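You operate a simulated robot arm through the tools that you are given. There is no shell and no other tool.

Carry out the task below with a simulated two-armed robot. There is one attempt and no reset: what you move stays moved.

JOB
Pump the sump down to 20 litres, then switch off and shut the valve.
Fine: upper tank lever open first, black knob to HAND, hold the sump button and watch the upper sight glass; never run against a shut valve.

Only the result counts: the job must be done as asked and must still hold three seconds after the hand-in. Knocking over, shifting, dropping, spilling or breaking anything else fails it.

ROBOT AND FRAMES
Two 7-joint arms with two-finger parallel grippers on one trunk that stands fixed in place. Base frame: the origin is at the foot of the trunk, x ahead of it, y to its left, z up. Readings come in mm, degrees, newtons and seconds.
The left shoulder is at [50, 161, 1198], the right one opposite. With the tool pointing down near the work surface each hand reaches from about 100 to 520 mm from the base axis, measured 20 degrees to its own side. Payload 3.43 kg a hand.
The TCP of each hand is the grasp point between the finger pads, 30 mm short of the fingertips. In the tool frame z runs along the fingers and y along their closing line. The gripper opens to 94 mm. The fingers are 28 mm wide and 10 mm thick; the gripper's body (50 by 96 mm) begins 55 mm behind the TCP.
Orientation is told as [roll, pitch, yaw] about the base's x, y, z axes, in that order, counted from this pose: with the fingers straight down and closing along the base's y, the tool's x points along the base's -x, its y along +y and its z along -z.

CONTROLS
- The arms move only by the tool jog_arm. It takes "left_series", "right_series" or both (then of equal length, played together; a hand with none holds still); each is a list of rows, each a list of 7 numbers: the turn, a rotation vector about the tool's x, y, z in units of 5 degrees (1.0 is 5 degrees), then the shift along the tool's x, y, z in units of 25 mm (1.0 is 25 mm), then the gripper command, from -1 (shut) to 1 (fully open), values between in proportion. In form: [[rx, ry, rz, dx, dy, dz, claw], ...]. A call has 1 to 20 rows; each row shifts and turns the commanded pose from where the row before left it, along the tool's axes as they then stand. A call with a number of a shift or a turn outside -1 to 1 is refused whole. A row lasts 0.2 s, in which the tool goes at most 50 mm and 8.6 degrees; a call with a longer step from one row to the next is refused whole, and so is a gripper value outside its range. A pose out of reach is approached as far as the arm can. The call stops where the force on the tool passes 40 N (or 10 N more than at its start, if that is more) or the arm is blocked; 0.2 s more then pass. The fingers move at their own pace (about 45 mm/s each) and stop on an object; they squeeze with about 38 N. The grip force told is the motor's: it shows also when the fingers shut on nothing. Time passes only in rows, and 0.2 s behind the last, so rows that do not move let the fingers close. It gives the time, the measured TCP pose, the force on the tool (base axes), the opening and the grip force at its end, in the units of the frame above (readings bear some noise), with the torque about the TCP (base axes, N m) and any sound that the robot's microphone picked up.
- Cameras (640 x 400 px; columns grow to the right, rows downward): "scene" is now at [125.4, -1.2, 1312.6]; the picture's right is [-0.01, -1.00, 0.00], its down [-0.64, 0.01, -0.77] and it looks along [0.77, -0.01, -0.64] (base axes); focal length 214 px, centre (320, 200). "left" rides on the left gripper at [76, -14, -102] in its tool frame; the picture's right is [0.18, 0.98, 0.00], its down [-0.75, 0.14, -0.64] and it looks along [-0.63, 0.12, 0.77] (tool axes); focal length 243 px, centre (320, 200). "right" rides on the right gripper at [76, 14, -102] in its tool frame; the picture's right is [-0.18, 0.98, 0.00], its down [-0.75, -0.14, -0.64] and it looks along [-0.63, -0.12, 0.77] (tool axes); focal length 243 px, centre (320, 200). There is no depth. A picture from a camera that has moved, and an enlarged one, comes with that camera's place and axes in the base frame and with its lens.
- capture(camera): a new picture of that camera. The clock stands still meanwhile.
- slide_trunk(by): slides the trunk up (or, below 0, down) by that many mm; the arms and the scene camera ride with it, the base frame stays. It gives what a move gives, with no picture.
- turn_head(pan, tilt): turns the head with the scene camera to pan (to the left, within 80 degrees either way) and tilt (down, from -29 to 69), counted from straight ahead of the robot. It gives what a move gives.
- inspect(camera, box): a new picture of the part [left, top, right, bottom] of that camera's present view, enlarged. The clock stands still meanwhile.
- sign_off(): hands the job in; it is judged then, once.

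Places have to be worked out from the pictures, the camera data and where the tool is seen. Open the grippers and draw the arms clear of the work before you hand the job in, unless the task says otherwise.

The tools are called after ">>>" as a command line: name --argument value ..., lists and objects as JSON in quotes. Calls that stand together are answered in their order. jog_arm: Moves the arms, as the interface text tells. Its arguments: {"type":"object","properties":{"left_series":{"type":"array","items":{"type":"array","items":{"type":"number"}}},"right_series":{"type":"array","items":{"type":"array","items":{"type":"number"}}}},"required":[]} The other tools are called the same way: slide_trunk (by) moves the trunk up or down; turn_head (pan, tilt) turns the head that bears the scene camera; capture (camera) takes a picture; inspect (camera, box) takes an enlarged picture of a part of a camera's view; sign_off () hands the job in.

At the start:

```text
time: 0.0
left_eef_pos: [372.3, 170.3, 1194.0]
left_tool_rot: [0.0, 0.1, 0.0]
left_force: [-0.2, 0.2, 0.1]
left_moment: [0.0, 0.02, 0.01]
left_grip_width: 94.3
left_gripper_force: 0.0
right_eef_pos: [330.8, -105.8, 1140.9]
right_tool_rot: [-0.2, 0.1, -0.2]
right_force: [-0.4, 0.3, 0.1]
right_moment: [0.02, -0.03, 0.02]
right_grip_width: 94.0
right_gripper_force: 0.0
trunk travel left (down, up): [-225.0, 42.0]
head pan, tilt (commanded): [-0.8, 40.0]
```

scene: 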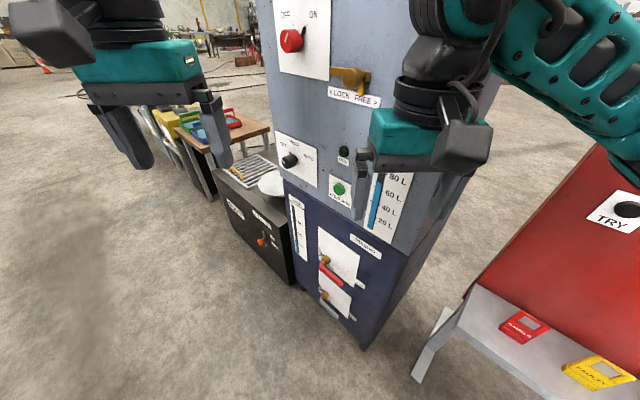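
right: 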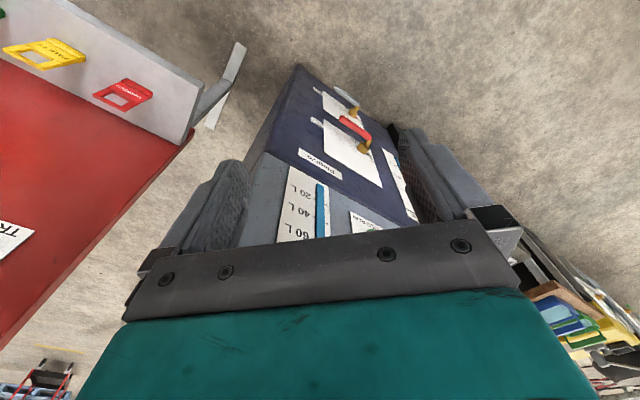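
left: 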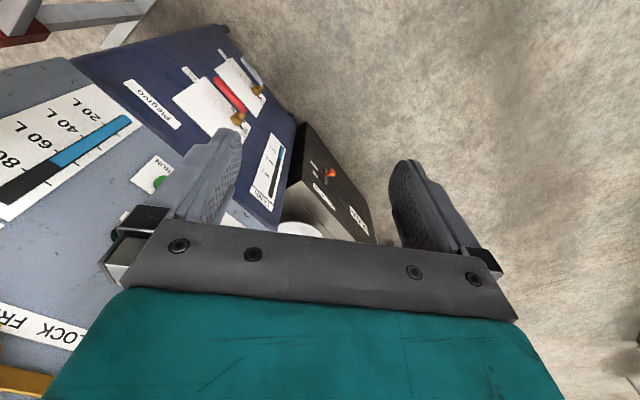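

I'll start by enlarging the parts of the scene view to read the labels and find the panel's controls.

>>> inspect --camera "scene" --box '[260, 0, 420, 100]'

>>> inspect --camera "scene" --box '[260, 110, 420, 210]'

>>> inspect --camera "scene" --box '[270, 180, 430, 330]'

>>> inspect --camera "left" --box '[0, 20, 300, 360]'

```text
4.00 times, centred on (340, 50) of scene
camera zoom: at [125.4, -1.2, 1312.6], right [-0.01, -1.0, 0.0], down [-0.64, 0.01, -0.77], along [0.77, -0.01, -0.64], focal length 858 px, centre (240, 800)
```

zoom: 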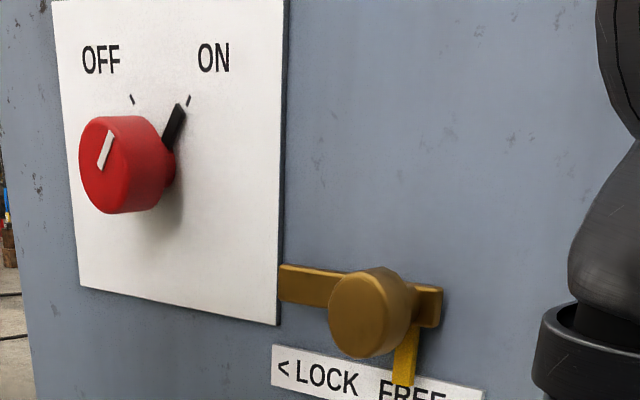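

```text
4.00 times, centred on (340, 160) of scene
camera zoom: at [125.4, -1.2, 1312.6], right [-0.01, -1.0, 0.0], down [-0.64, 0.01, -0.77], along [0.77, -0.01, -0.64], focal length 858 px, centre (240, 360)
```

zoom: 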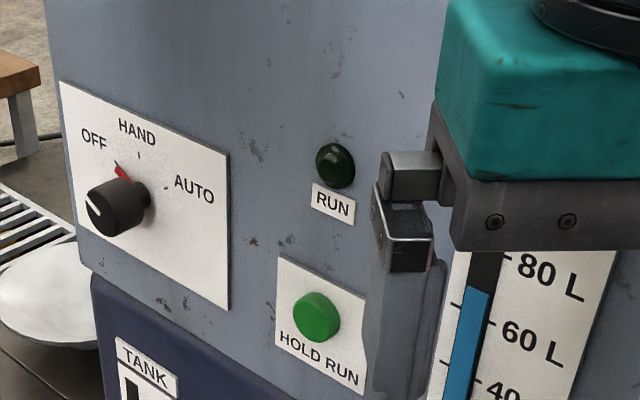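

```text
2.67 times, centred on (350, 255) of scene
camera zoom: at [125.4, -1.2, 1312.6], right [-0.01, -1.0, 0.0], down [-0.64, 0.01, -0.77], along [0.77, -0.01, -0.64], focal length 572 px, centre (240, 53)
```

zoom: 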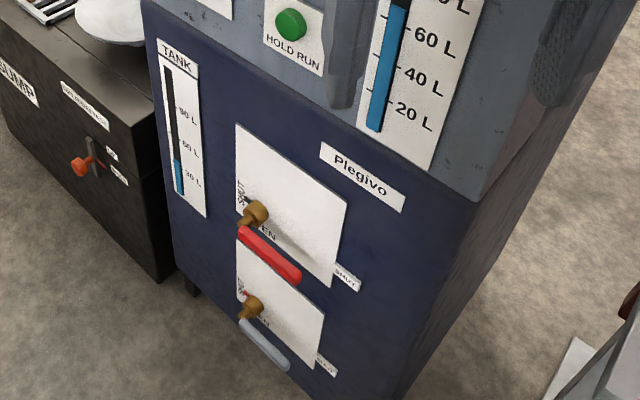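

```text
1.18 times, centred on (150, 190) of left
camera zoom: at [297.2, 155.7, 1296.3], right [-0.18, 0.98, 0.0], down [0.75, 0.14, 0.64], along [0.63, 0.12, -0.77], focal length 285 px, centre (520, 212)
```

zoom: 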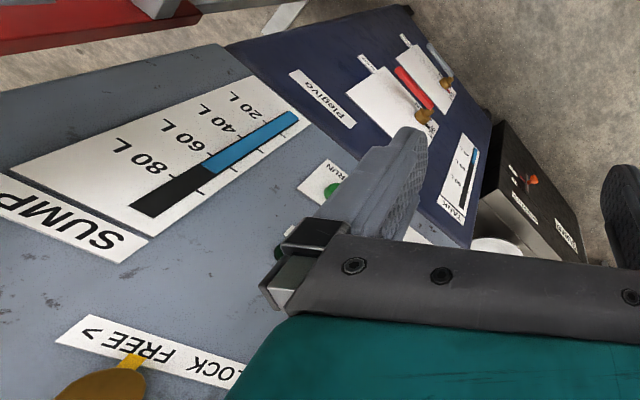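

The cabinet shows a red isolator, a lock bolt, a black OFF/HAND/AUTO selector, a RUN lamp, a HOLD RUN button, sight glasses and two valve levers. The right hand blocks part of the panel, so I draw it back and to the right to get clear views.

>>> jog_arm --right_series '[[0, 0, 0, 0.8, -0.6, 0, 1], [0, 0, 0, 0.8, -0.6, 0, 1], [0, 0, 0, 0.8, -0.6, 0, 1], [0, 0, 0, 0.8, -0.6, 0, 1], [0, 0, 0, 0.8, -0.6, 0, 1], [0, 0, 0, 0, 0, 0, 1]]'

>>> capture --camera "scene"

>>> capture --camera "right"

```text
time: 1.4
left_eef_pos: [373.2, 169.9, 1194.3]
left_tool_rot: [-0.1, 0.0, 0.0]
left_force: [0.0, -0.5, -0.1]
left_moment: [-0.01, -0.01, -0.01]
left_grip_width: 94.3
left_gripper_force: 0.0
right_eef_pos: [229.9, -180.5, 1140.4]
right_tool_rot: [-0.1, -0.1, 0.0]
right_force: [0.4, 0.6, 0.0]
right_moment: [-0.01, 0.01, -0.01]
right_grip_width: 93.7
right_gripper_force: 0.1
trunk travel left (down, up): [-225.0, 42.0]
head pan, tilt (commanded): [-0.8, 40.0]
```

```text
taken
camera scene: at [125.5, -1.1, 1312.6], right [-0.01, -1.0, 0.0], down [-0.64, 0.01, -0.77], along [0.77, -0.01, -0.64], focal length 214 px, centre (320, 200)
```

scene: 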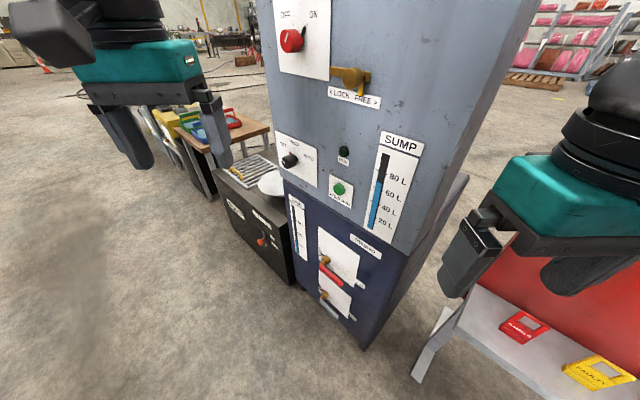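

```text
taken
camera right: at [153.7, -165.0, 1241.7], right [0.19, 0.98, 0.0], down [0.75, -0.14, 0.64], along [0.63, -0.12, -0.77], focal length 243 px, centre (320, 200)
```

right: 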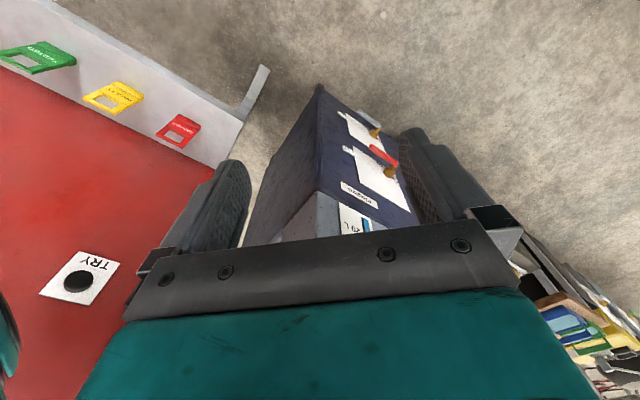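

Now I have a clear view of the whole panel; I zoom on each control group to read labels and get accurate pixel positions.

>>> inspect --camera "scene" --box '[260, 0, 420, 100]'

>>> inspect --camera "scene" --box '[265, 125, 425, 225]'

>>> inspect --camera "scene" --box '[275, 190, 395, 265]'

>>> inspect --camera "scene" --box '[280, 240, 400, 330]'

>>> inspect --camera "scene" --box '[210, 180, 310, 280]'

>>> inspect --camera "scene" --box '[480, 290, 640, 400]'

```text
4.00 times, centred on (340, 50) of scene
camera zoom: at [125.5, -1.1, 1312.6], right [-0.01, -1.0, 0.0], down [-0.64, 0.01, -0.77], along [0.77, -0.01, -0.64], focal length 858 px, centre (240, 800)
```

zoom: 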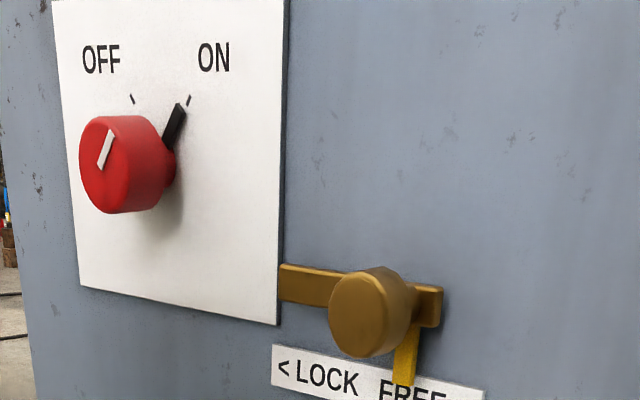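

```text
4.00 times, centred on (345, 175) of scene
camera zoom: at [125.5, -1.1, 1312.6], right [-0.01, -1.0, 0.0], down [-0.64, 0.01, -0.77], along [0.77, -0.01, -0.64], focal length 858 px, centre (220, 300)
```

zoom: 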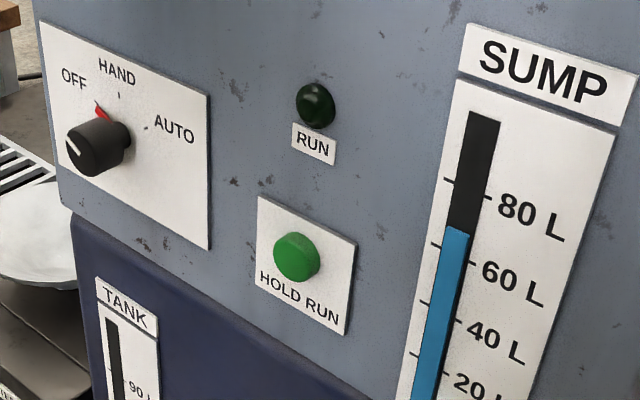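

```text
5.33 times, centred on (335, 228) of scene
camera zoom: at [125.5, -1.1, 1312.6], right [-0.01, -1.0, 0.0], down [-0.64, 0.01, -0.77], along [0.77, -0.01, -0.64], focal length 1144 px, centre (240, 53)
```

zoom: 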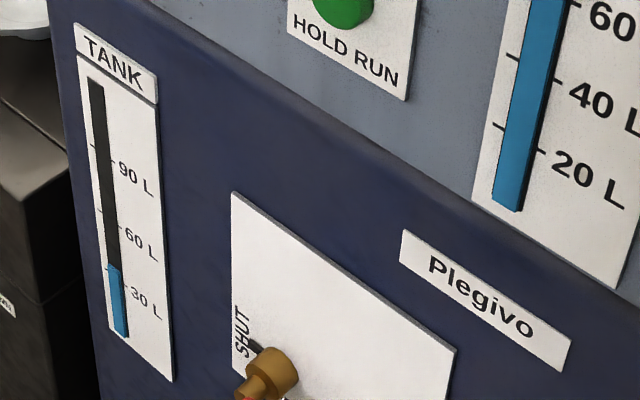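

```text
4.44 times, centred on (340, 285) of scene
camera zoom: at [125.5, -1.1, 1312.6], right [-0.01, -1.0, 0.0], down [-0.64, 0.01, -0.77], along [0.77, -0.01, -0.64], focal length 953 px, centre (231, -178)
```

zoom: 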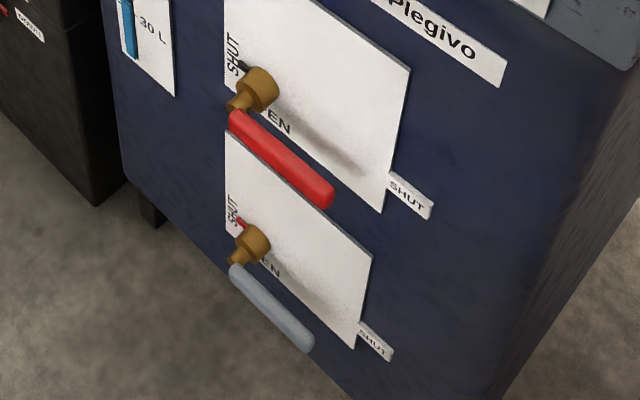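

```text
4.00 times, centred on (260, 230) of scene
camera zoom: at [125.5, -1.1, 1312.6], right [-0.01, -1.0, 0.0], down [-0.64, 0.01, -0.77], along [0.77, -0.01, -0.64], focal length 858 px, centre (560, 80)
```

zoom: 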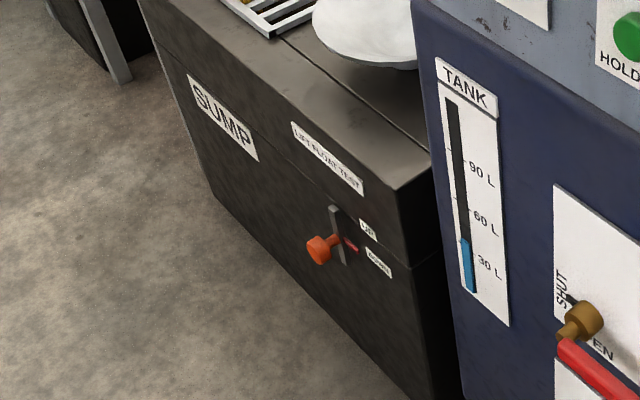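

```text
3.64 times, centred on (560, 345) of scene
camera zoom: at [125.5, -1.1, 1312.6], right [-0.01, -1.0, 0.0], down [-0.64, 0.01, -0.77], along [0.77, -0.01, -0.64], focal length 780 px, centre (-553, -327)
```

zoom: 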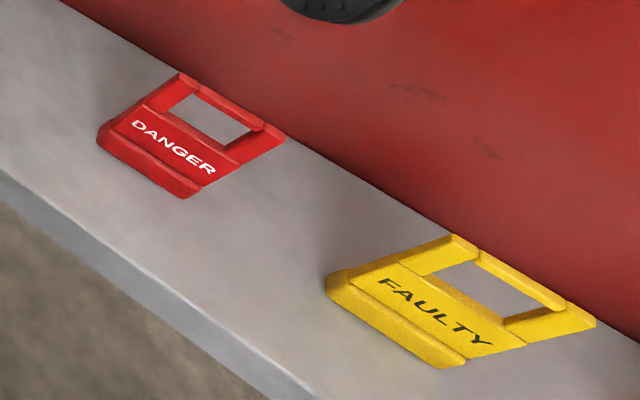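

The sump reads about 66 L, the tank about 30 L; selector's red pointer looks to be at OFF, isolator ON and bolt at FREE. I zoom with the left camera for a second view to triangulate and to read the lever plates.

>>> inspect --camera "left" --box '[100, 30, 300, 155]'

>>> inspect --camera "left" --box '[0, 60, 240, 240]'

>>> inspect --camera "right" --box '[300, 80, 460, 240]'

```text
3.20 times, centred on (200, 92) of left
camera zoom: at [297.3, 155.8, 1296.2], right [-0.18, 0.98, 0.0], down [0.75, 0.14, 0.64], along [0.63, 0.12, -0.77], focal length 776 px, centre (704, 544)
```

zoom: 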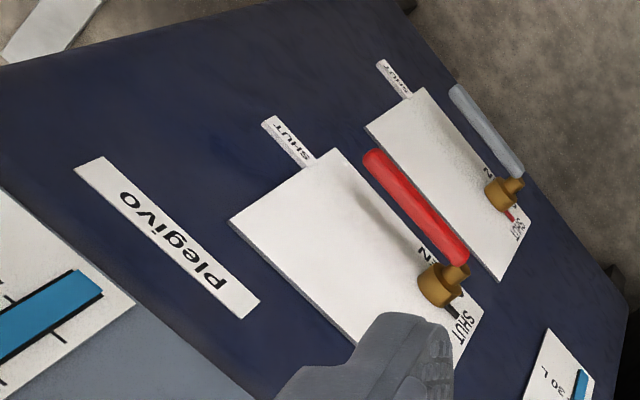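

```text
2.22 times, centred on (120, 150) of left
camera zoom: at [297.3, 155.8, 1296.2], right [-0.18, 0.98, 0.0], down [0.75, 0.14, 0.64], along [0.63, 0.12, -0.77], focal length 539 px, centre (764, 311)
```

zoom: 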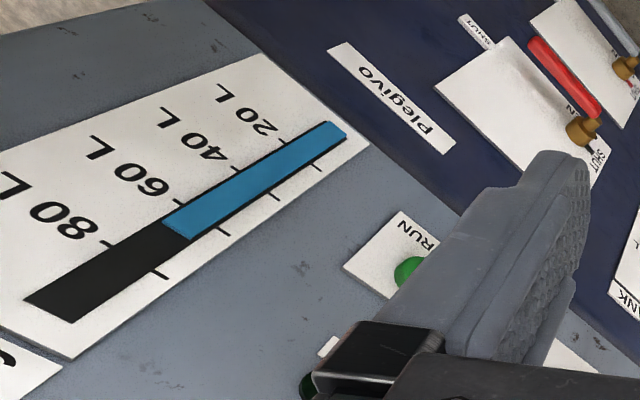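

```text
2.50 times, centred on (380, 160) of right
camera zoom: at [153.7, -165.0, 1241.7], right [0.19, 0.98, 0.0], down [0.75, -0.14, 0.64], along [0.63, -0.12, -0.77], focal length 606 px, centre (170, 300)
```

zoom: 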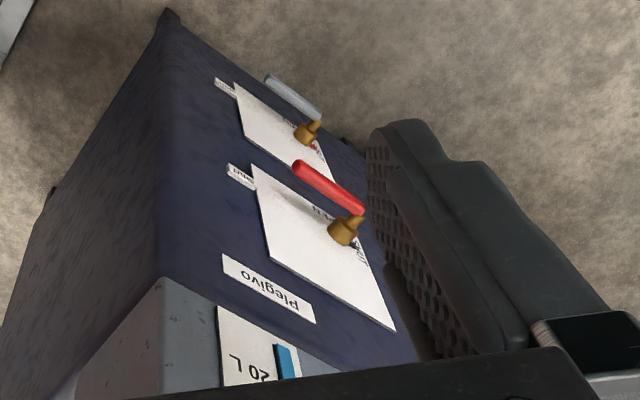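

From triangulation the panel is vertical, facing about 45° to my left (through about (559,-101)), with the button at about (567,-57,978) and the upper lever handle at about (515..586, -83..-15, 595). Before lowering the trunk I check the space to the right and left of me.

>>> turn_head --pan -60 --tilt 40

>>> capture --camera "scene"

>>> turn_head --pan 55 --tilt 40

>>> capture --camera "scene"

```text
time: 2.7
left_eef_pos: [372.3, 169.1, 1193.4]
left_tool_rot: [0.0, 0.0, 0.1]
left_force: [-0.7, -0.2, -0.3]
left_moment: [0.05, -0.01, -0.01]
left_grip_width: 93.8
left_gripper_force: 0.0
right_eef_pos: [230.2, -178.5, 1139.5]
right_tool_rot: [0.0, 0.1, -0.1]
right_force: [0.1, -0.8, 0.6]
right_moment: [-0.01, -0.03, 0.0]
right_grip_width: 94.0
right_gripper_force: 0.1
trunk travel left (down, up): [-225.0, 42.0]
head pan, tilt (commanded): [-60.0, 40.0]
```

```text
taken
camera scene: at [83.0, -73.5, 1312.6], right [-0.87, -0.5, 0.0], down [-0.32, 0.56, -0.77], along [0.38, -0.66, -0.64], focal length 214 px, centre (320, 200)
```

scene: 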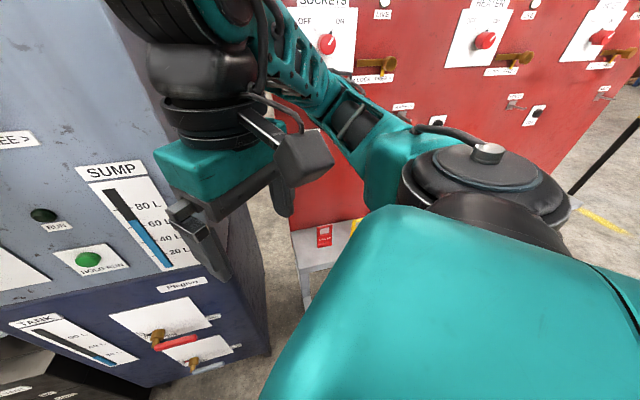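

```text
time: 4.6
left_eef_pos: [372.0, 168.6, 1192.7]
left_tool_rot: [0.1, 0.0, 0.1]
left_force: [-0.6, -0.1, -0.4]
left_moment: [0.0, -0.01, -0.05]
left_grip_width: 94.2
left_gripper_force: 0.0
right_eef_pos: [229.6, -179.6, 1139.6]
right_tool_rot: [0.0, 0.0, -0.1]
right_force: [0.0, 0.2, -0.3]
right_moment: [-0.03, 0.02, -0.01]
right_grip_width: 94.0
right_gripper_force: 0.2
trunk travel left (down, up): [-225.0, 42.0]
head pan, tilt (commanded): [55.0, 40.0]
```

```text
taken
camera scene: at [89.2, 69.7, 1312.6], right [0.82, -0.57, 0.0], down [-0.37, -0.53, -0.77], along [0.44, 0.63, -0.64], focal length 214 px, centre (320, 200)
```

scene: 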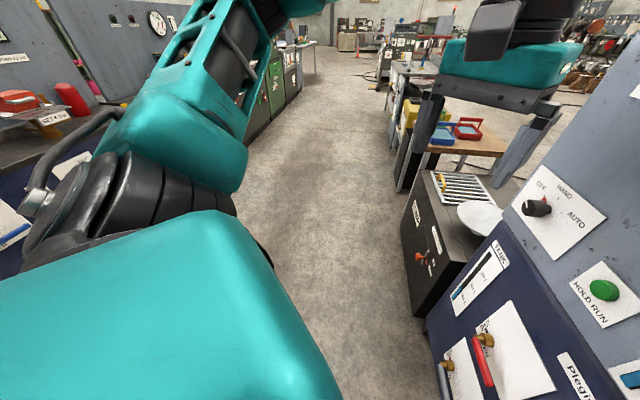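

The space to both sides looks clear enough for lowering the trunk. From this head angle the panel is seen more squarely, so I zoom on the levers and the selector.

>>> inspect --camera "scene" --box '[430, 310, 590, 400]'

>>> inspect --camera "scene" --box '[500, 160, 640, 330]'

```text
4.00 times, centred on (510, 355) of scene
camera zoom: at [89.2, 69.7, 1312.6], right [0.82, -0.57, 0.0], down [-0.37, -0.53, -0.77], along [0.44, 0.63, -0.64], focal length 858 px, centre (-440, -420)
```

zoom: 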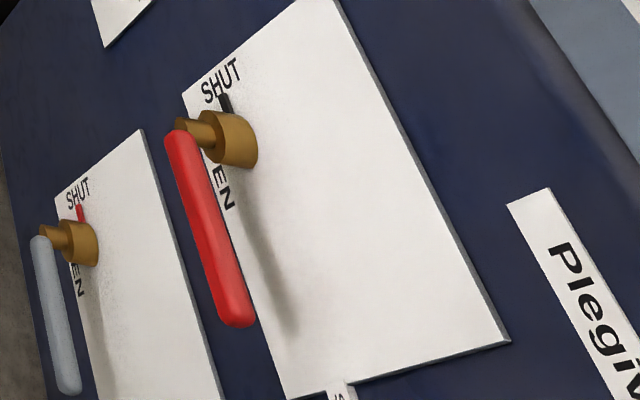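

```text
2.35 times, centred on (570, 245) of scene
camera zoom: at [89.2, 69.7, 1312.6], right [0.82, -0.57, 0.0], down [-0.37, -0.53, -0.77], along [0.44, 0.63, -0.64], focal length 505 px, centre (-268, 94)
```

zoom: 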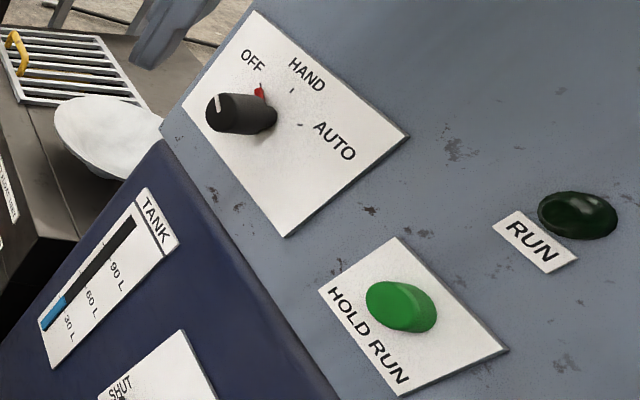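

The pointer on each lever lies opposite the handle: it now points at SHUT, and OPEN is below the hub, so the handle must be lifted from right to up to open. I lower the trunk 200 mm so everything from levers to knob is in reach, and look again.

>>> slide_trunk --by -100

>>> slide_trunk --by -100

>>> turn_head --pan 0 --tilt 35

>>> capture --camera "scene"

>>> capture --camera "left"

```text
time: 6.0
left_eef_pos: [372.7, 169.2, 1093.2]
left_tool_rot: [0.0, 0.0, -0.1]
left_force: [0.2, 0.1, -1.1]
left_moment: [-0.03, -0.01, -0.05]
left_grip_width: 94.0
left_gripper_force: 0.1
right_eef_pos: [230.1, -179.1, 1039.4]
right_tool_rot: [-0.1, -0.2, -0.1]
right_force: [0.2, -1.0, 0.2]
right_moment: [-0.02, -0.02, -0.02]
right_grip_width: 93.9
right_gripper_force: 0.0
trunk travel left (down, up): [-125.0, 142.0]
head pan, tilt (commanded): [55.0, 40.0]
```

```text
time: 7.3
left_eef_pos: [372.3, 170.6, 994.5]
left_tool_rot: [0.0, 0.0, -0.1]
left_force: [-0.1, 0.1, -0.2]
left_moment: [0.01, -0.03, 0.0]
left_grip_width: 94.1
left_gripper_force: 0.0
right_eef_pos: [230.8, -180.4, 941.2]
right_tool_rot: [-0.2, -0.1, -0.1]
right_force: [0.5, 0.7, 0.0]
right_moment: [0.0, 0.03, 0.01]
right_grip_width: 94.0
right_gripper_force: 0.1
trunk travel left (down, up): [-25.0, 242.0]
head pan, tilt (commanded): [55.0, 40.0]
```

```text
time: 8.5
left_eef_pos: [374.1, 170.5, 995.2]
left_tool_rot: [0.0, 0.0, 0.0]
left_force: [0.4, 0.0, 0.2]
left_moment: [0.0, 0.01, -0.03]
left_grip_width: 94.1
left_gripper_force: 0.0
right_eef_pos: [229.0, -181.2, 939.8]
right_tool_rot: [-0.1, 0.0, -0.1]
right_force: [0.2, 0.1, 0.2]
right_moment: [-0.04, 0.02, 0.01]
right_grip_width: 93.9
right_gripper_force: 0.1
trunk travel left (down, up): [-25.0, 242.0]
head pan, tilt (commanded): [0.0, 35.0]
```

```text
taken
camera scene: at [128.5, 0.2, 1120.2], right [0.0, -1.0, 0.0], down [-0.57, 0.0, -0.82], along [0.82, 0.0, -0.57], focal length 214 px, centre (320, 200)
```

scene: 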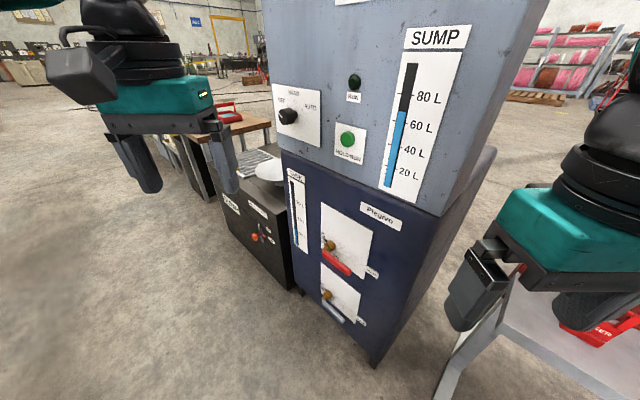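

```text
taken
camera left: at [297.2, 155.7, 1096.3], right [-0.18, 0.98, 0.0], down [0.75, 0.14, 0.64], along [0.63, 0.12, -0.77], focal length 243 px, centre (320, 200)
```

left: 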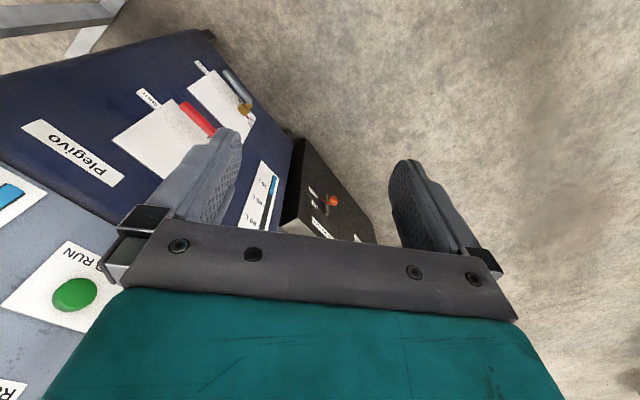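

The trunk is down and both arms are clear. I zoom on the panel from this lower viewpoint to triangulate with the higher view.

>>> inspect --camera "scene" --box '[260, 70, 380, 170]'

>>> inspect --camera "scene" --box '[290, 190, 410, 290]'

>>> inspect --camera "scene" --box '[370, 20, 490, 210]'

>>> inspect --camera "left" --box '[100, 50, 260, 150]'

```text
4.00 times, centred on (320, 120) of scene
camera zoom: at [128.5, 0.2, 1120.2], right [0.0, -1.0, 0.0], down [-0.57, 0.0, -0.82], along [0.82, 0.0, -0.57], focal length 858 px, centre (320, 520)
```

zoom: 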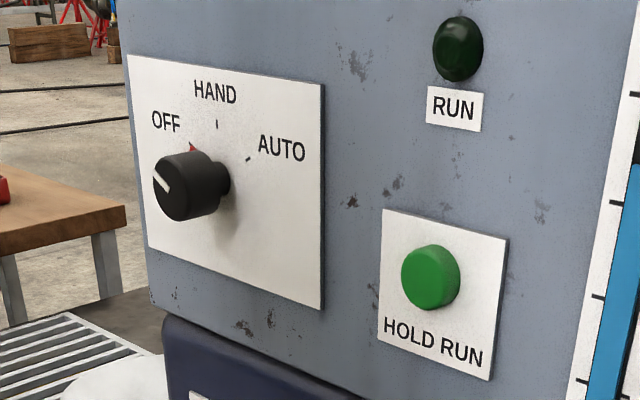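

```text
4.00 times, centred on (350, 240) of scene
camera zoom: at [128.5, 0.2, 1120.2], right [0.0, -1.0, 0.0], down [-0.57, 0.0, -0.82], along [0.82, 0.0, -0.57], focal length 858 px, centre (200, 40)
```

zoom: 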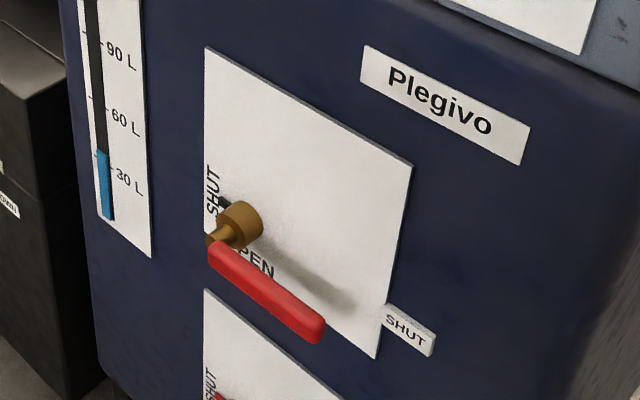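

```text
2.11 times, centred on (430, 115) of scene
camera zoom: at [128.5, 0.2, 1120.2], right [0.0, -1.0, 0.0], down [-0.57, 0.0, -0.82], along [0.82, 0.0, -0.57], focal length 452 px, centre (88, 379)
```

zoom: 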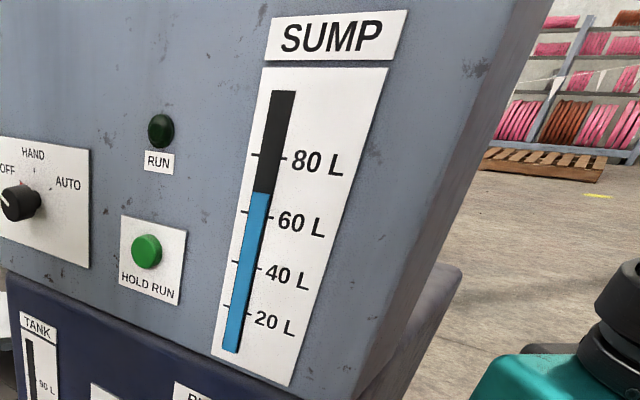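

```text
4.00 times, centred on (180, 100) of left
camera zoom: at [297.2, 155.7, 1096.3], right [-0.18, 0.98, 0.0], down [0.75, 0.14, 0.64], along [0.63, 0.12, -0.77], focal length 970 px, centre (880, 600)
```

zoom: 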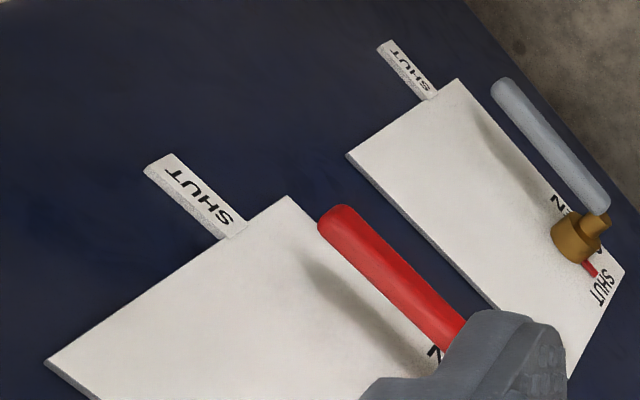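

Handle centreline lies at z≈593, 42 mm off the panel, pivot near panel coordinate w≈88. I now turn the left hand: first yaw 45° so it will face the panel squarely.

>>> jog_arm --left_series '[[0, 0, 1, 0, 0, 0, 1], [0, 0, 1, 0, 0, 0, 1], [0, 0, 1, 0, 0, 0, 1], [0, 0, 1, 0, 0, 0, 1], [0, 0, 1, 0, 0, 0, 1], [0, 0, 1, 0, 0, 0, 1], [0, 0, 1, 0, 0, 0, 1], [0, 0, 1, 0, 0, 0, 1], [0, 0, 1, 0, 0, 0, 1], [0, 0, 0, 0, 0, 0, 1]]'

```text
time: 10.7
left_eef_pos: [373.1, 169.0, 993.4]
left_tool_rot: [0.0, 0.1, -45.1]
left_force: [-0.2, -0.3, 0.5]
left_moment: [-0.04, 0.0, -0.04]
left_grip_width: 94.0
left_gripper_force: 0.1
right_eef_pos: [229.6, -178.9, 939.8]
right_tool_rot: [-0.1, 0.0, -0.1]
right_force: [0.0, 0.7, 0.5]
right_moment: [-0.02, 0.05, 0.0]
right_grip_width: 93.9
right_gripper_force: 0.0
trunk travel left (down, up): [-25.0, 242.0]
head pan, tilt (commanded): [0.0, 35.0]
```

The yaw is done. Now I pitch the fingers forward in the first half-turn while drifting toward the panel.

>>> jog_arm --left_series '[[0, -1, 0, -0.385, 0, 0.017, 1], [0, -1, 0, -0.382, 0, 0.05, 1], [0, -1, 0, -0.376, 0, 0.083, 1], [0, -1, 0, -0.367, 0, 0.116, 1], [0, -1, 0, -0.356, 0, 0.147, 1], [0, -1, 0, -0.341, 0, 0.178, 1], [0, -1, 0, -0.325, 0, 0.207, 1], [0, -1, 0, -0.305, 0, 0.234, 1], [0, -1, 0, -0.284, 0, 0.26, 1]]'

```text
time: 12.7
left_eef_pos: [434.7, 108.6, 990.3]
left_tool_rot: [0.1, -45.1, -45.0]
left_force: [-0.1, -0.1, 0.4]
left_moment: [0.01, 0.01, 0.0]
left_grip_width: 94.1
left_gripper_force: 0.1
right_eef_pos: [230.3, -180.3, 940.6]
right_tool_rot: [-0.1, 0.0, -0.1]
right_force: [0.2, -0.2, 0.2]
right_moment: [0.0, 0.02, -0.03]
right_grip_width: 94.0
right_gripper_force: 0.0
trunk travel left (down, up): [-25.0, 242.0]
head pan, tilt (commanded): [0.0, 35.0]
```

On track. I finish the pitch so the fingers point straight at the panel, and close the fingers to form a pushing peg.

>>> jog_arm --left_series '[[0, -1, 0, -0.26, 0, 0.284, 0.5], [0, -1, 0, -0.234, 0, 0.305, 0], [0, -1, 0, -0.207, 0, 0.325, -0.5], [0, -1, 0, -0.178, 0, 0.341, -1], [0, -1, 0, -0.147, 0, 0.356, -1], [0, -1, 0, -0.116, 0, 0.367, -1], [0, -1, 0, -0.083, 0, 0.376, -1], [0, -1, 0, -0.05, 0, 0.382, -1], [0, -1, 0, -0.017, 0, 0.385, -1]]'

>>> capture --camera "scene"

>>> capture --camera "left"

```text
time: 14.7
left_eef_pos: [495.0, 47.7, 985.9]
left_tool_rot: [-175.2, -89.9, 130.4]
left_force: [0.4, -0.2, -0.1]
left_moment: [-0.01, -0.02, 0.02]
left_grip_width: 0.2
left_gripper_force: 32.9
right_eef_pos: [230.4, -179.9, 939.3]
right_tool_rot: [-0.2, 0.0, -0.1]
right_force: [0.2, 1.1, 0.4]
right_moment: [0.0, 0.05, 0.0]
right_grip_width: 93.8
right_gripper_force: 0.0
trunk travel left (down, up): [-25.0, 242.0]
head pan, tilt (commanded): [0.0, 35.0]
```

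```text
taken
camera scene: at [128.5, 0.1, 1120.2], right [0.0, -1.0, 0.0], down [-0.57, 0.0, -0.82], along [0.82, 0.0, -0.57], focal length 214 px, centre (320, 200)
```

scene: 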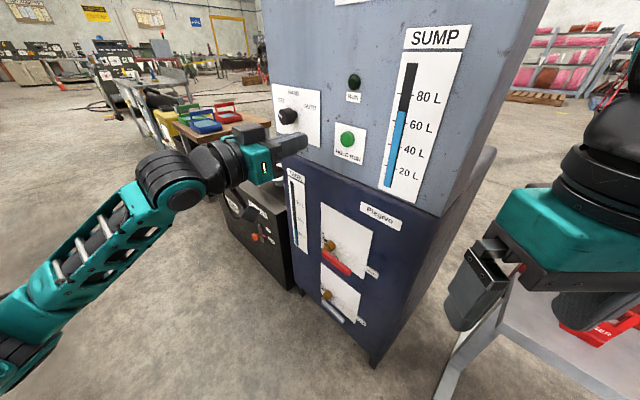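

```text
taken
camera left: at [412.9, 110.8, 910.0], right [0.69, 0.7, -0.18], down [-0.36, 0.55, 0.75], along [0.63, -0.46, 0.63], focal length 243 px, centre (320, 200)
```

left: 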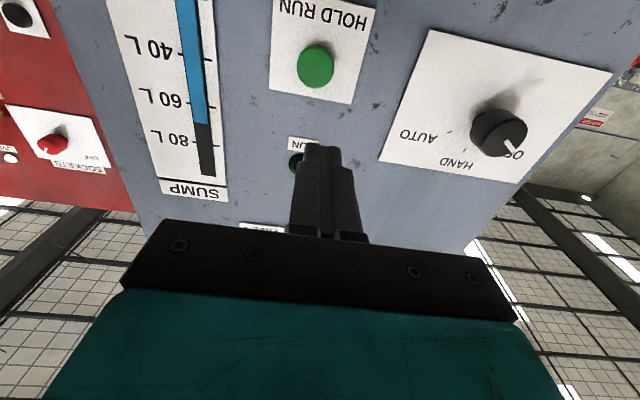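

The hand now faces the panel squarely with the fingers closed (n≈150 mm from the panel). I lower it toward the upper lever in steps while staying well clear of the panel.

>>> jog_arm --left_series '[[0, 0, 0, 1, -0.13, 0, -1], [0, 0, 0, 1, -0.13, 0, -1], [0, 0, 0, 1, -0.13, 0, -1], [0, 0, 0, 1, -0.13, 0, -1], [0, 0, 0, 1, -0.13, 0, -1], [0, 0, 0, 1, -0.13, 0, -1], [0, 0, 0, 1, -0.13, 0, -1], [0, 0, 0, 1, -0.13, 0, -1], [0, 0, 0, 1, -0.13, 0, -1], [0, 0, 0, 1, -0.13, 0, -1], [0, 0, 0, 1, -0.13, 0, -1], [0, 0, 0, 1, -0.13, 0, -1], [0, 0, 0, 1, -0.13, 0, -1]]'

>>> capture --camera "scene"

>>> capture --camera "left"

```text
time: 17.5
left_eef_pos: [466.0, 17.2, 662.2]
left_tool_rot: [57.0, -90.0, -102.1]
left_force: [-0.1, 1.0, 0.0]
left_moment: [0.0, 0.02, 0.0]
left_grip_width: 0.1
left_gripper_force: 33.2
right_eef_pos: [230.8, -178.6, 938.8]
right_tool_rot: [-0.1, -0.1, -0.1]
right_force: [-0.8, -0.2, -0.9]
right_moment: [-0.02, 0.01, 0.04]
right_grip_width: 93.9
right_gripper_force: 0.1
trunk travel left (down, up): [-25.0, 242.0]
head pan, tilt (commanded): [0.0, 35.0]
```

```text
taken
camera scene: at [128.5, 0.1, 1120.2], right [0.0, -1.0, 0.0], down [-0.57, 0.0, -0.82], along [0.82, 0.0, -0.57], focal length 214 px, centre (320, 200)
```

scene: 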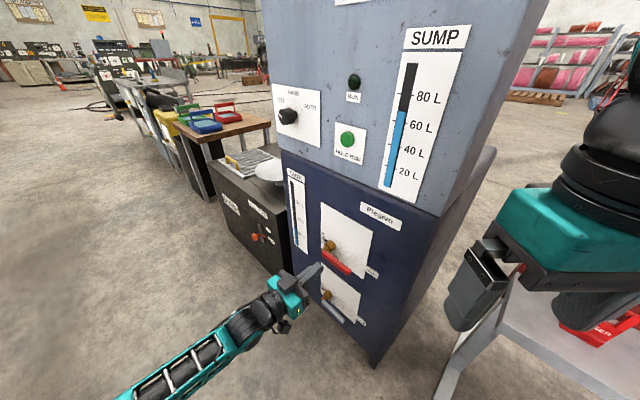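

```text
taken
camera left: at [383.5, 80.1, 585.2], right [0.7, 0.7, -0.18], down [-0.35, 0.55, 0.75], along [0.63, -0.46, 0.63], focal length 243 px, centre (320, 200)
```

left: 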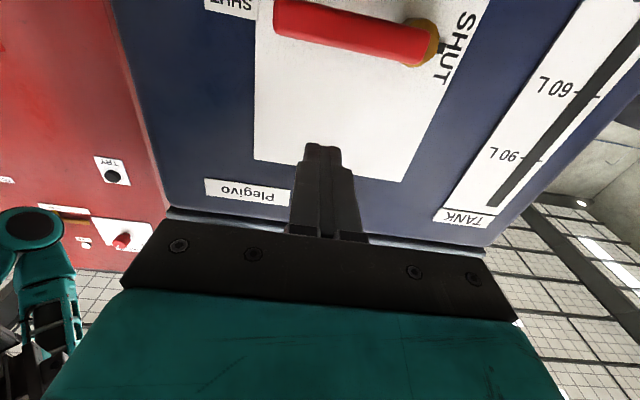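

The handle is seen at z≈600, from w≈-23 to the hub at w≈85. I go down to z≈560, below the handle, then reach in so the fingertips get behind it at about 22 mm from the panel.

>>> jog_arm --left_series '[[0, 0, 0, 0.82, 0, 0, -1], [0, 0, 0, 0.82, 0, 0, -1], [0, 0, 0, 0.82, 0, 0, -1], [0, 0, 0, 0.82, 0, 0, -1], [0, 0, 0, 0.82, 0, 0, -1], [0, 0, 0, 0, 0, 0.5, -1], [0, 0, 0, 0, 0, 0.5, -1]]'

>>> capture --camera "left"

>>> inspect --camera "scene" --box '[260, 200, 420, 330]'

```text
time: 19.1
left_eef_pos: [484.3, 0.2, 558.1]
left_tool_rot: [130.1, -89.9, -175.1]
left_force: [0.5, 0.3, -0.1]
left_moment: [0.01, 0.02, -0.01]
left_grip_width: 0.0
left_gripper_force: 33.2
right_eef_pos: [229.9, -179.0, 939.3]
right_tool_rot: [-0.1, 0.0, -0.2]
right_force: [0.2, 0.0, 0.1]
right_moment: [0.03, 0.02, 0.0]
right_grip_width: 93.9
right_gripper_force: 0.0
trunk travel left (down, up): [-25.0, 242.0]
head pan, tilt (commanded): [0.0, 35.0]
```

```text
taken
camera left: at [401.5, 62.7, 481.9], right [0.7, 0.69, -0.18], down [-0.35, 0.55, 0.75], along [0.63, -0.46, 0.63], focal length 243 px, centre (320, 200)
```

left: 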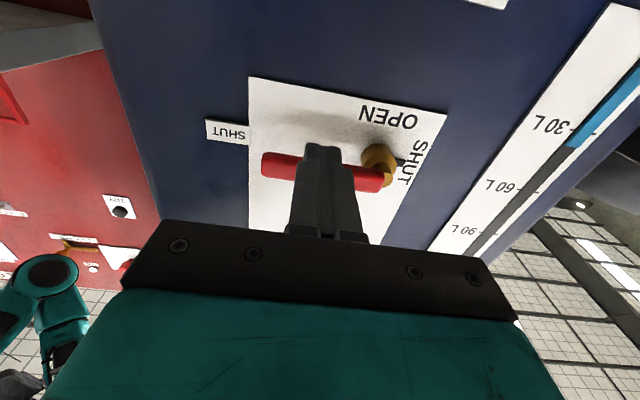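

```text
3.08 times, centred on (340, 265) of scene
camera zoom: at [128.4, 0.1, 1120.2], right [0.0, -1.0, 0.0], down [-0.57, 0.0, -0.82], along [0.82, 0.0, -0.57], focal length 660 px, centre (258, 0)
```

zoom: 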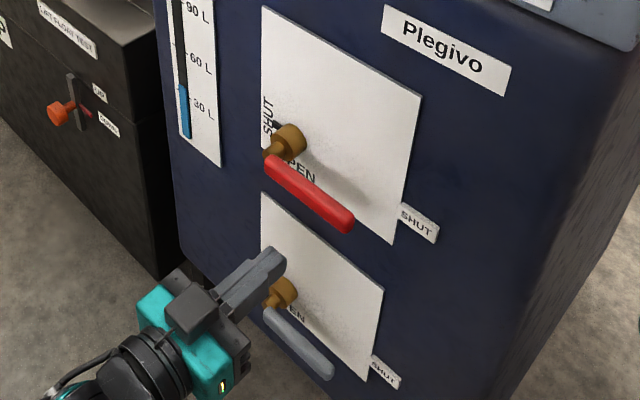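

OPEN is confirmed below the hub and the pointer is at SHUT. The peg top (≈572) is below the handle (≈589), so I reach in 72 mm.

>>> jog_arm --left_series '[[0, 0, 0, 0, 0, 0.72, -1], [0, 0, 0, 0, 0, 0.72, -1], [0, 0, 0, 0, 0, 0.72, -1], [0, 0, 0, 0, 0, 0.72, -1], [0, 0, 0, 0, 0, 0, -1]]'

>>> capture --camera "left"

>>> inspect --camera "scene" --box '[260, 200, 420, 330]'

```text
time: 20.3
left_eef_pos: [534.9, -51.6, 559.7]
left_tool_rot: [-19.5, -90.0, -25.6]
left_force: [0.1, -0.1, -0.1]
left_moment: [0.01, -0.03, 0.01]
left_grip_width: 0.0
left_gripper_force: 32.7
right_eef_pos: [230.1, -179.2, 939.6]
right_tool_rot: [-0.1, 0.0, -0.1]
right_force: [-0.1, 0.0, -0.7]
right_moment: [0.03, 0.01, 0.01]
right_grip_width: 94.3
right_gripper_force: 0.1
trunk travel left (down, up): [-25.0, 242.0]
head pan, tilt (commanded): [0.0, 35.0]
```

```text
taken
camera left: at [451.5, 10.9, 482.9], right [0.69, 0.7, -0.18], down [-0.35, 0.55, 0.75], along [0.63, -0.46, 0.63], focal length 243 px, centre (320, 200)
```

left: 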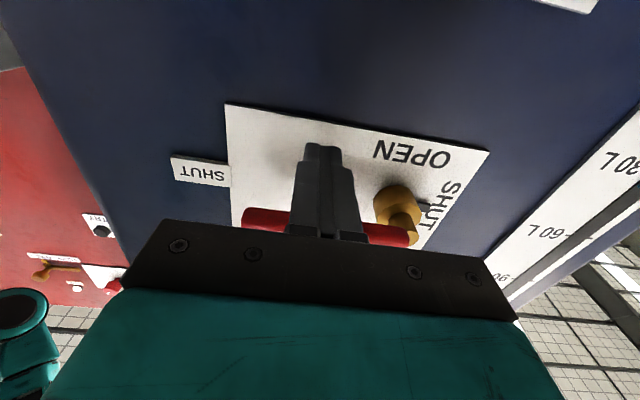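

```text
3.08 times, centred on (340, 265) of scene
camera zoom: at [128.5, 0.0, 1120.2], right [0.0, -1.0, 0.0], down [-0.57, 0.0, -0.82], along [0.82, 0.0, -0.57], focal length 660 px, centre (258, 0)
```

zoom: 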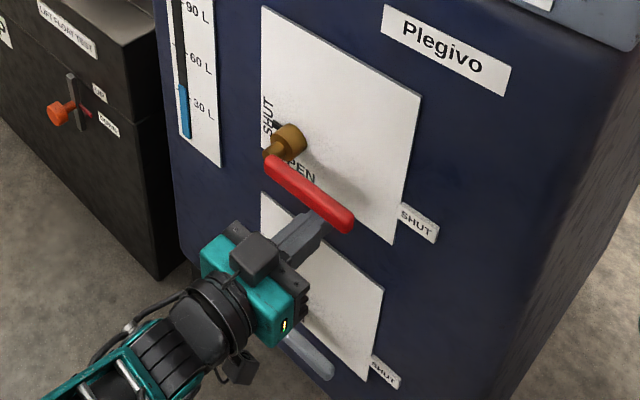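

The fingers sit under the handle, tips behind it. I lift along an arc to rotate the handle upward, first to about 45°.

>>> jog_arm --left_series '[[0, 0, 0, -0.32, 0, 0, -1], [0, 0, 0, -0.32, 0, 0, -1], [0, 0, 0, -0.328, -0.084, 0, -1], [0, 0, 0, -0.328, -0.084, 0, -1], [0, 0, 0, -0.36, 0.004, 0, -1], [0, 0, 0, -0.36, 0.004, 0, -1], [0, 0, 0, -0.366, 0.11, 0, -1], [0, 0, 0, -0.366, 0.11, 0, -1]]'

>>> inspect --camera "scene" --box '[260, 190, 420, 320]'

>>> capture --camera "left"

```text
time: 22.1
left_eef_pos: [535.7, -50.8, 628.5]
left_tool_rot: [-121.3, -89.9, 76.4]
left_force: [-1.0, 0.9, -1.1]
left_moment: [-0.02, 0.0, 0.04]
left_grip_width: 0.0
left_gripper_force: 33.1
right_eef_pos: [229.5, -180.5, 940.6]
right_tool_rot: [0.0, 0.0, -0.2]
right_force: [0.0, -0.1, 0.2]
right_moment: [0.0, 0.04, 0.05]
right_grip_width: 94.0
right_gripper_force: 0.0
trunk travel left (down, up): [-25.0, 242.0]
head pan, tilt (commanded): [0.0, 35.0]
```

```text
3.08 times, centred on (340, 255) of scene
camera zoom: at [128.5, 0.1, 1120.2], right [0.0, -1.0, 0.0], down [-0.57, 0.0, -0.82], along [0.82, 0.0, -0.57], focal length 660 px, centre (258, 31)
```

zoom: 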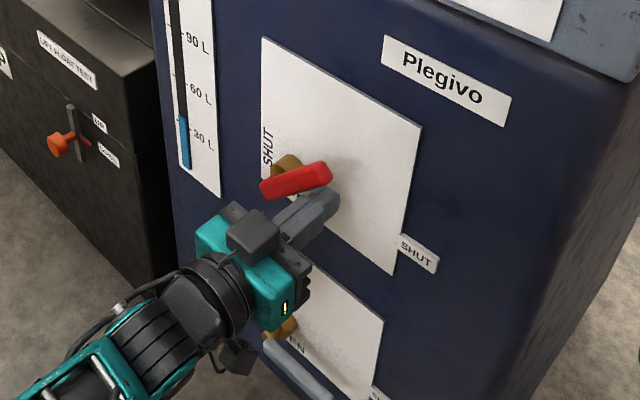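

```text
taken
camera left: at [453.8, 11.9, 552.1], right [0.7, 0.69, -0.18], down [-0.35, 0.55, 0.75], along [0.63, -0.46, 0.63], focal length 243 px, centre (320, 200)
```

left: 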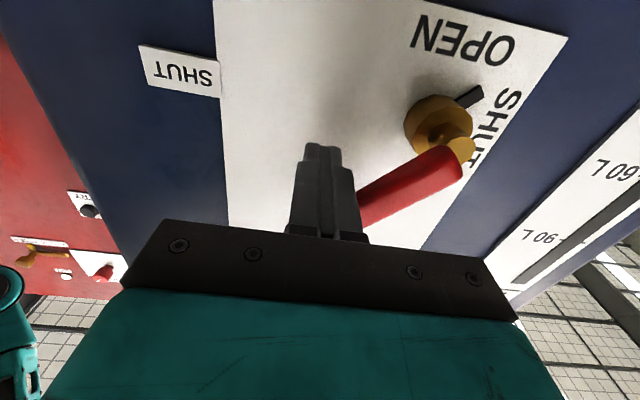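

The handle is at about 45° and the pointer is swinging toward OPEN with little force. I continue the arc to vertical.

>>> jog_arm --left_series '[[0, 0, 0, -0.336, 0.222, 0, -1], [0, 0, 0, -0.336, 0.222, 0, -1], [0, 0, 0, -0.268, 0.326, 0, -1], [0, 0, 0, -0.268, 0.326, 0, -1], [0, 0, 0, -0.162, 0.402, 0, -1], [0, 0, 0, -0.162, 0.402, 0, -1]]'

>>> inspect --camera "scene" --box '[260, 190, 420, 320]'

>>> capture --camera "left"

```text
time: 23.5
left_eef_pos: [564.9, -20.3, 664.1]
left_tool_rot: [-53.2, -89.8, 7.8]
left_force: [-19.2, -10.2, -6.5]
left_moment: [-0.24, 0.3, 0.12]
left_grip_width: 0.0
left_gripper_force: 33.1
right_eef_pos: [229.5, -179.8, 939.9]
right_tool_rot: [0.0, 0.0, 0.0]
right_force: [-0.9, 0.7, -0.4]
right_moment: [-0.02, 0.0, 0.0]
right_grip_width: 93.8
right_gripper_force: 0.2
trunk travel left (down, up): [-25.0, 242.0]
head pan, tilt (commanded): [0.0, 35.0]
```

```text
3.08 times, centred on (340, 255) of scene
camera zoom: at [128.1, -0.4, 1120.1], right [0.0, -1.0, 0.0], down [-0.57, 0.0, -0.82], along [0.82, 0.0, -0.57], focal length 660 px, centre (258, 31)
```

zoom: 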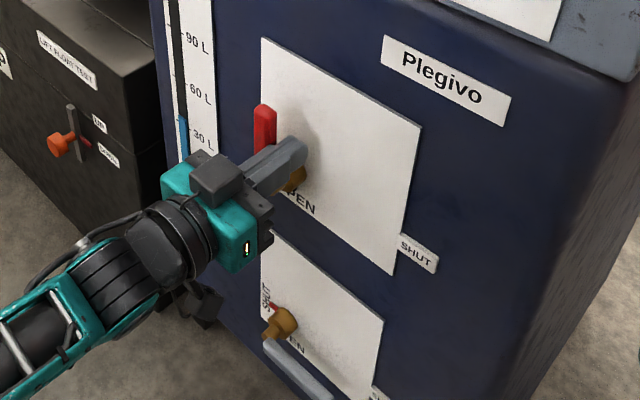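

```text
taken
camera left: at [484.0, 42.7, 587.7], right [0.7, 0.69, -0.19], down [-0.35, 0.56, 0.75], along [0.62, -0.46, 0.63], focal length 243 px, centre (320, 200)
```

left: 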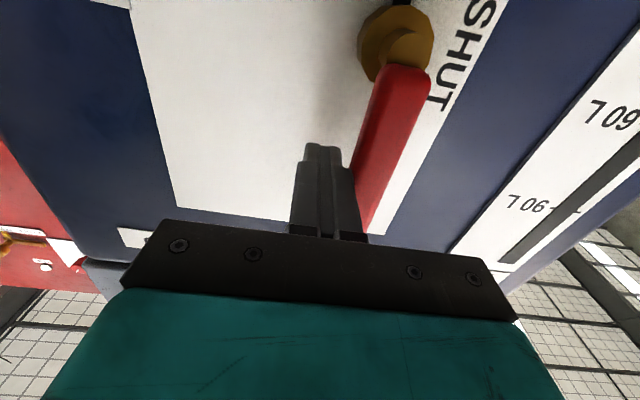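

The handle stands vertical and a 20 N reaction shows it is at its end stop. I ease off to the right and withdraw from the lever.

>>> jog_arm --left_series '[[0, 0, 0, 0, -0.6, 0, -1], [0, 0, 0, 0, -0.4, 0, -1], [0, 0, 0, 0, 0, -0.9, -1], [0, 0, 0, 0, 0, -0.9, -1], [0, 0, 0, 0, 0, -0.9, -1], [0, 0, 0, 0, 0, -0.9, -1]]'

>>> inspect --camera "scene" --box '[260, 190, 420, 320]'

>>> capture --camera "left"

```text
time: 24.9
left_eef_pos: [487.6, 29.3, 665.9]
left_tool_rot: [-149.0, -90.0, 103.9]
left_force: [-0.3, 0.4, -0.2]
left_moment: [0.0, 0.0, 0.0]
left_grip_width: 0.0
left_gripper_force: 32.7
right_eef_pos: [229.2, -180.1, 940.5]
right_tool_rot: [-0.2, 0.0, 0.0]
right_force: [-0.2, 0.1, 0.3]
right_moment: [0.01, 0.0, 0.0]
right_grip_width: 93.9
right_gripper_force: 0.1
trunk travel left (down, up): [-25.0, 242.0]
head pan, tilt (commanded): [0.0, 35.0]
```

```text
3.08 times, centred on (340, 255) of scene
camera zoom: at [128.5, 0.0, 1120.2], right [0.0, -1.0, 0.0], down [-0.57, 0.0, -0.82], along [0.82, 0.0, -0.57], focal length 660 px, centre (258, 31)
```

zoom: 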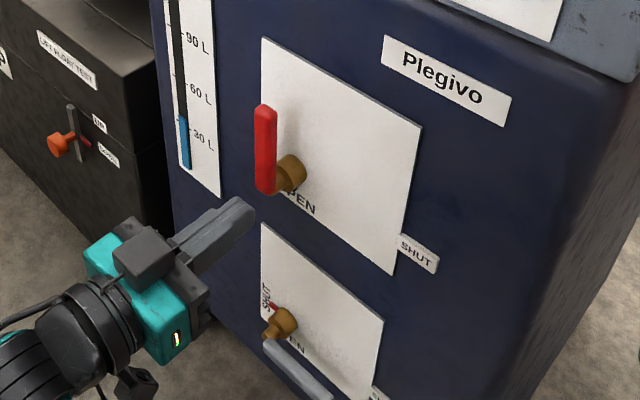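

```text
taken
camera left: at [406.3, 92.3, 589.5], right [0.69, 0.69, -0.18], down [-0.35, 0.55, 0.75], along [0.63, -0.46, 0.63], focal length 243 px, centre (320, 200)
```

left: 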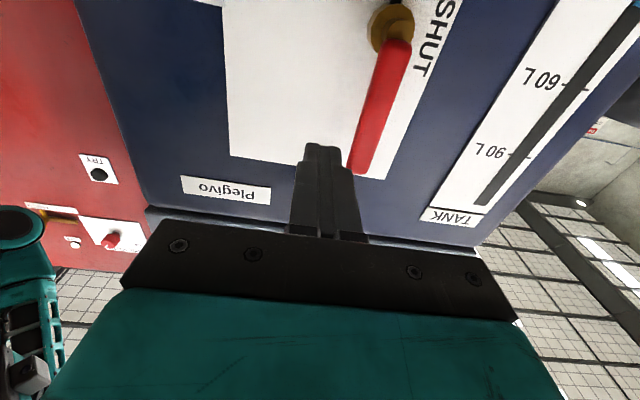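

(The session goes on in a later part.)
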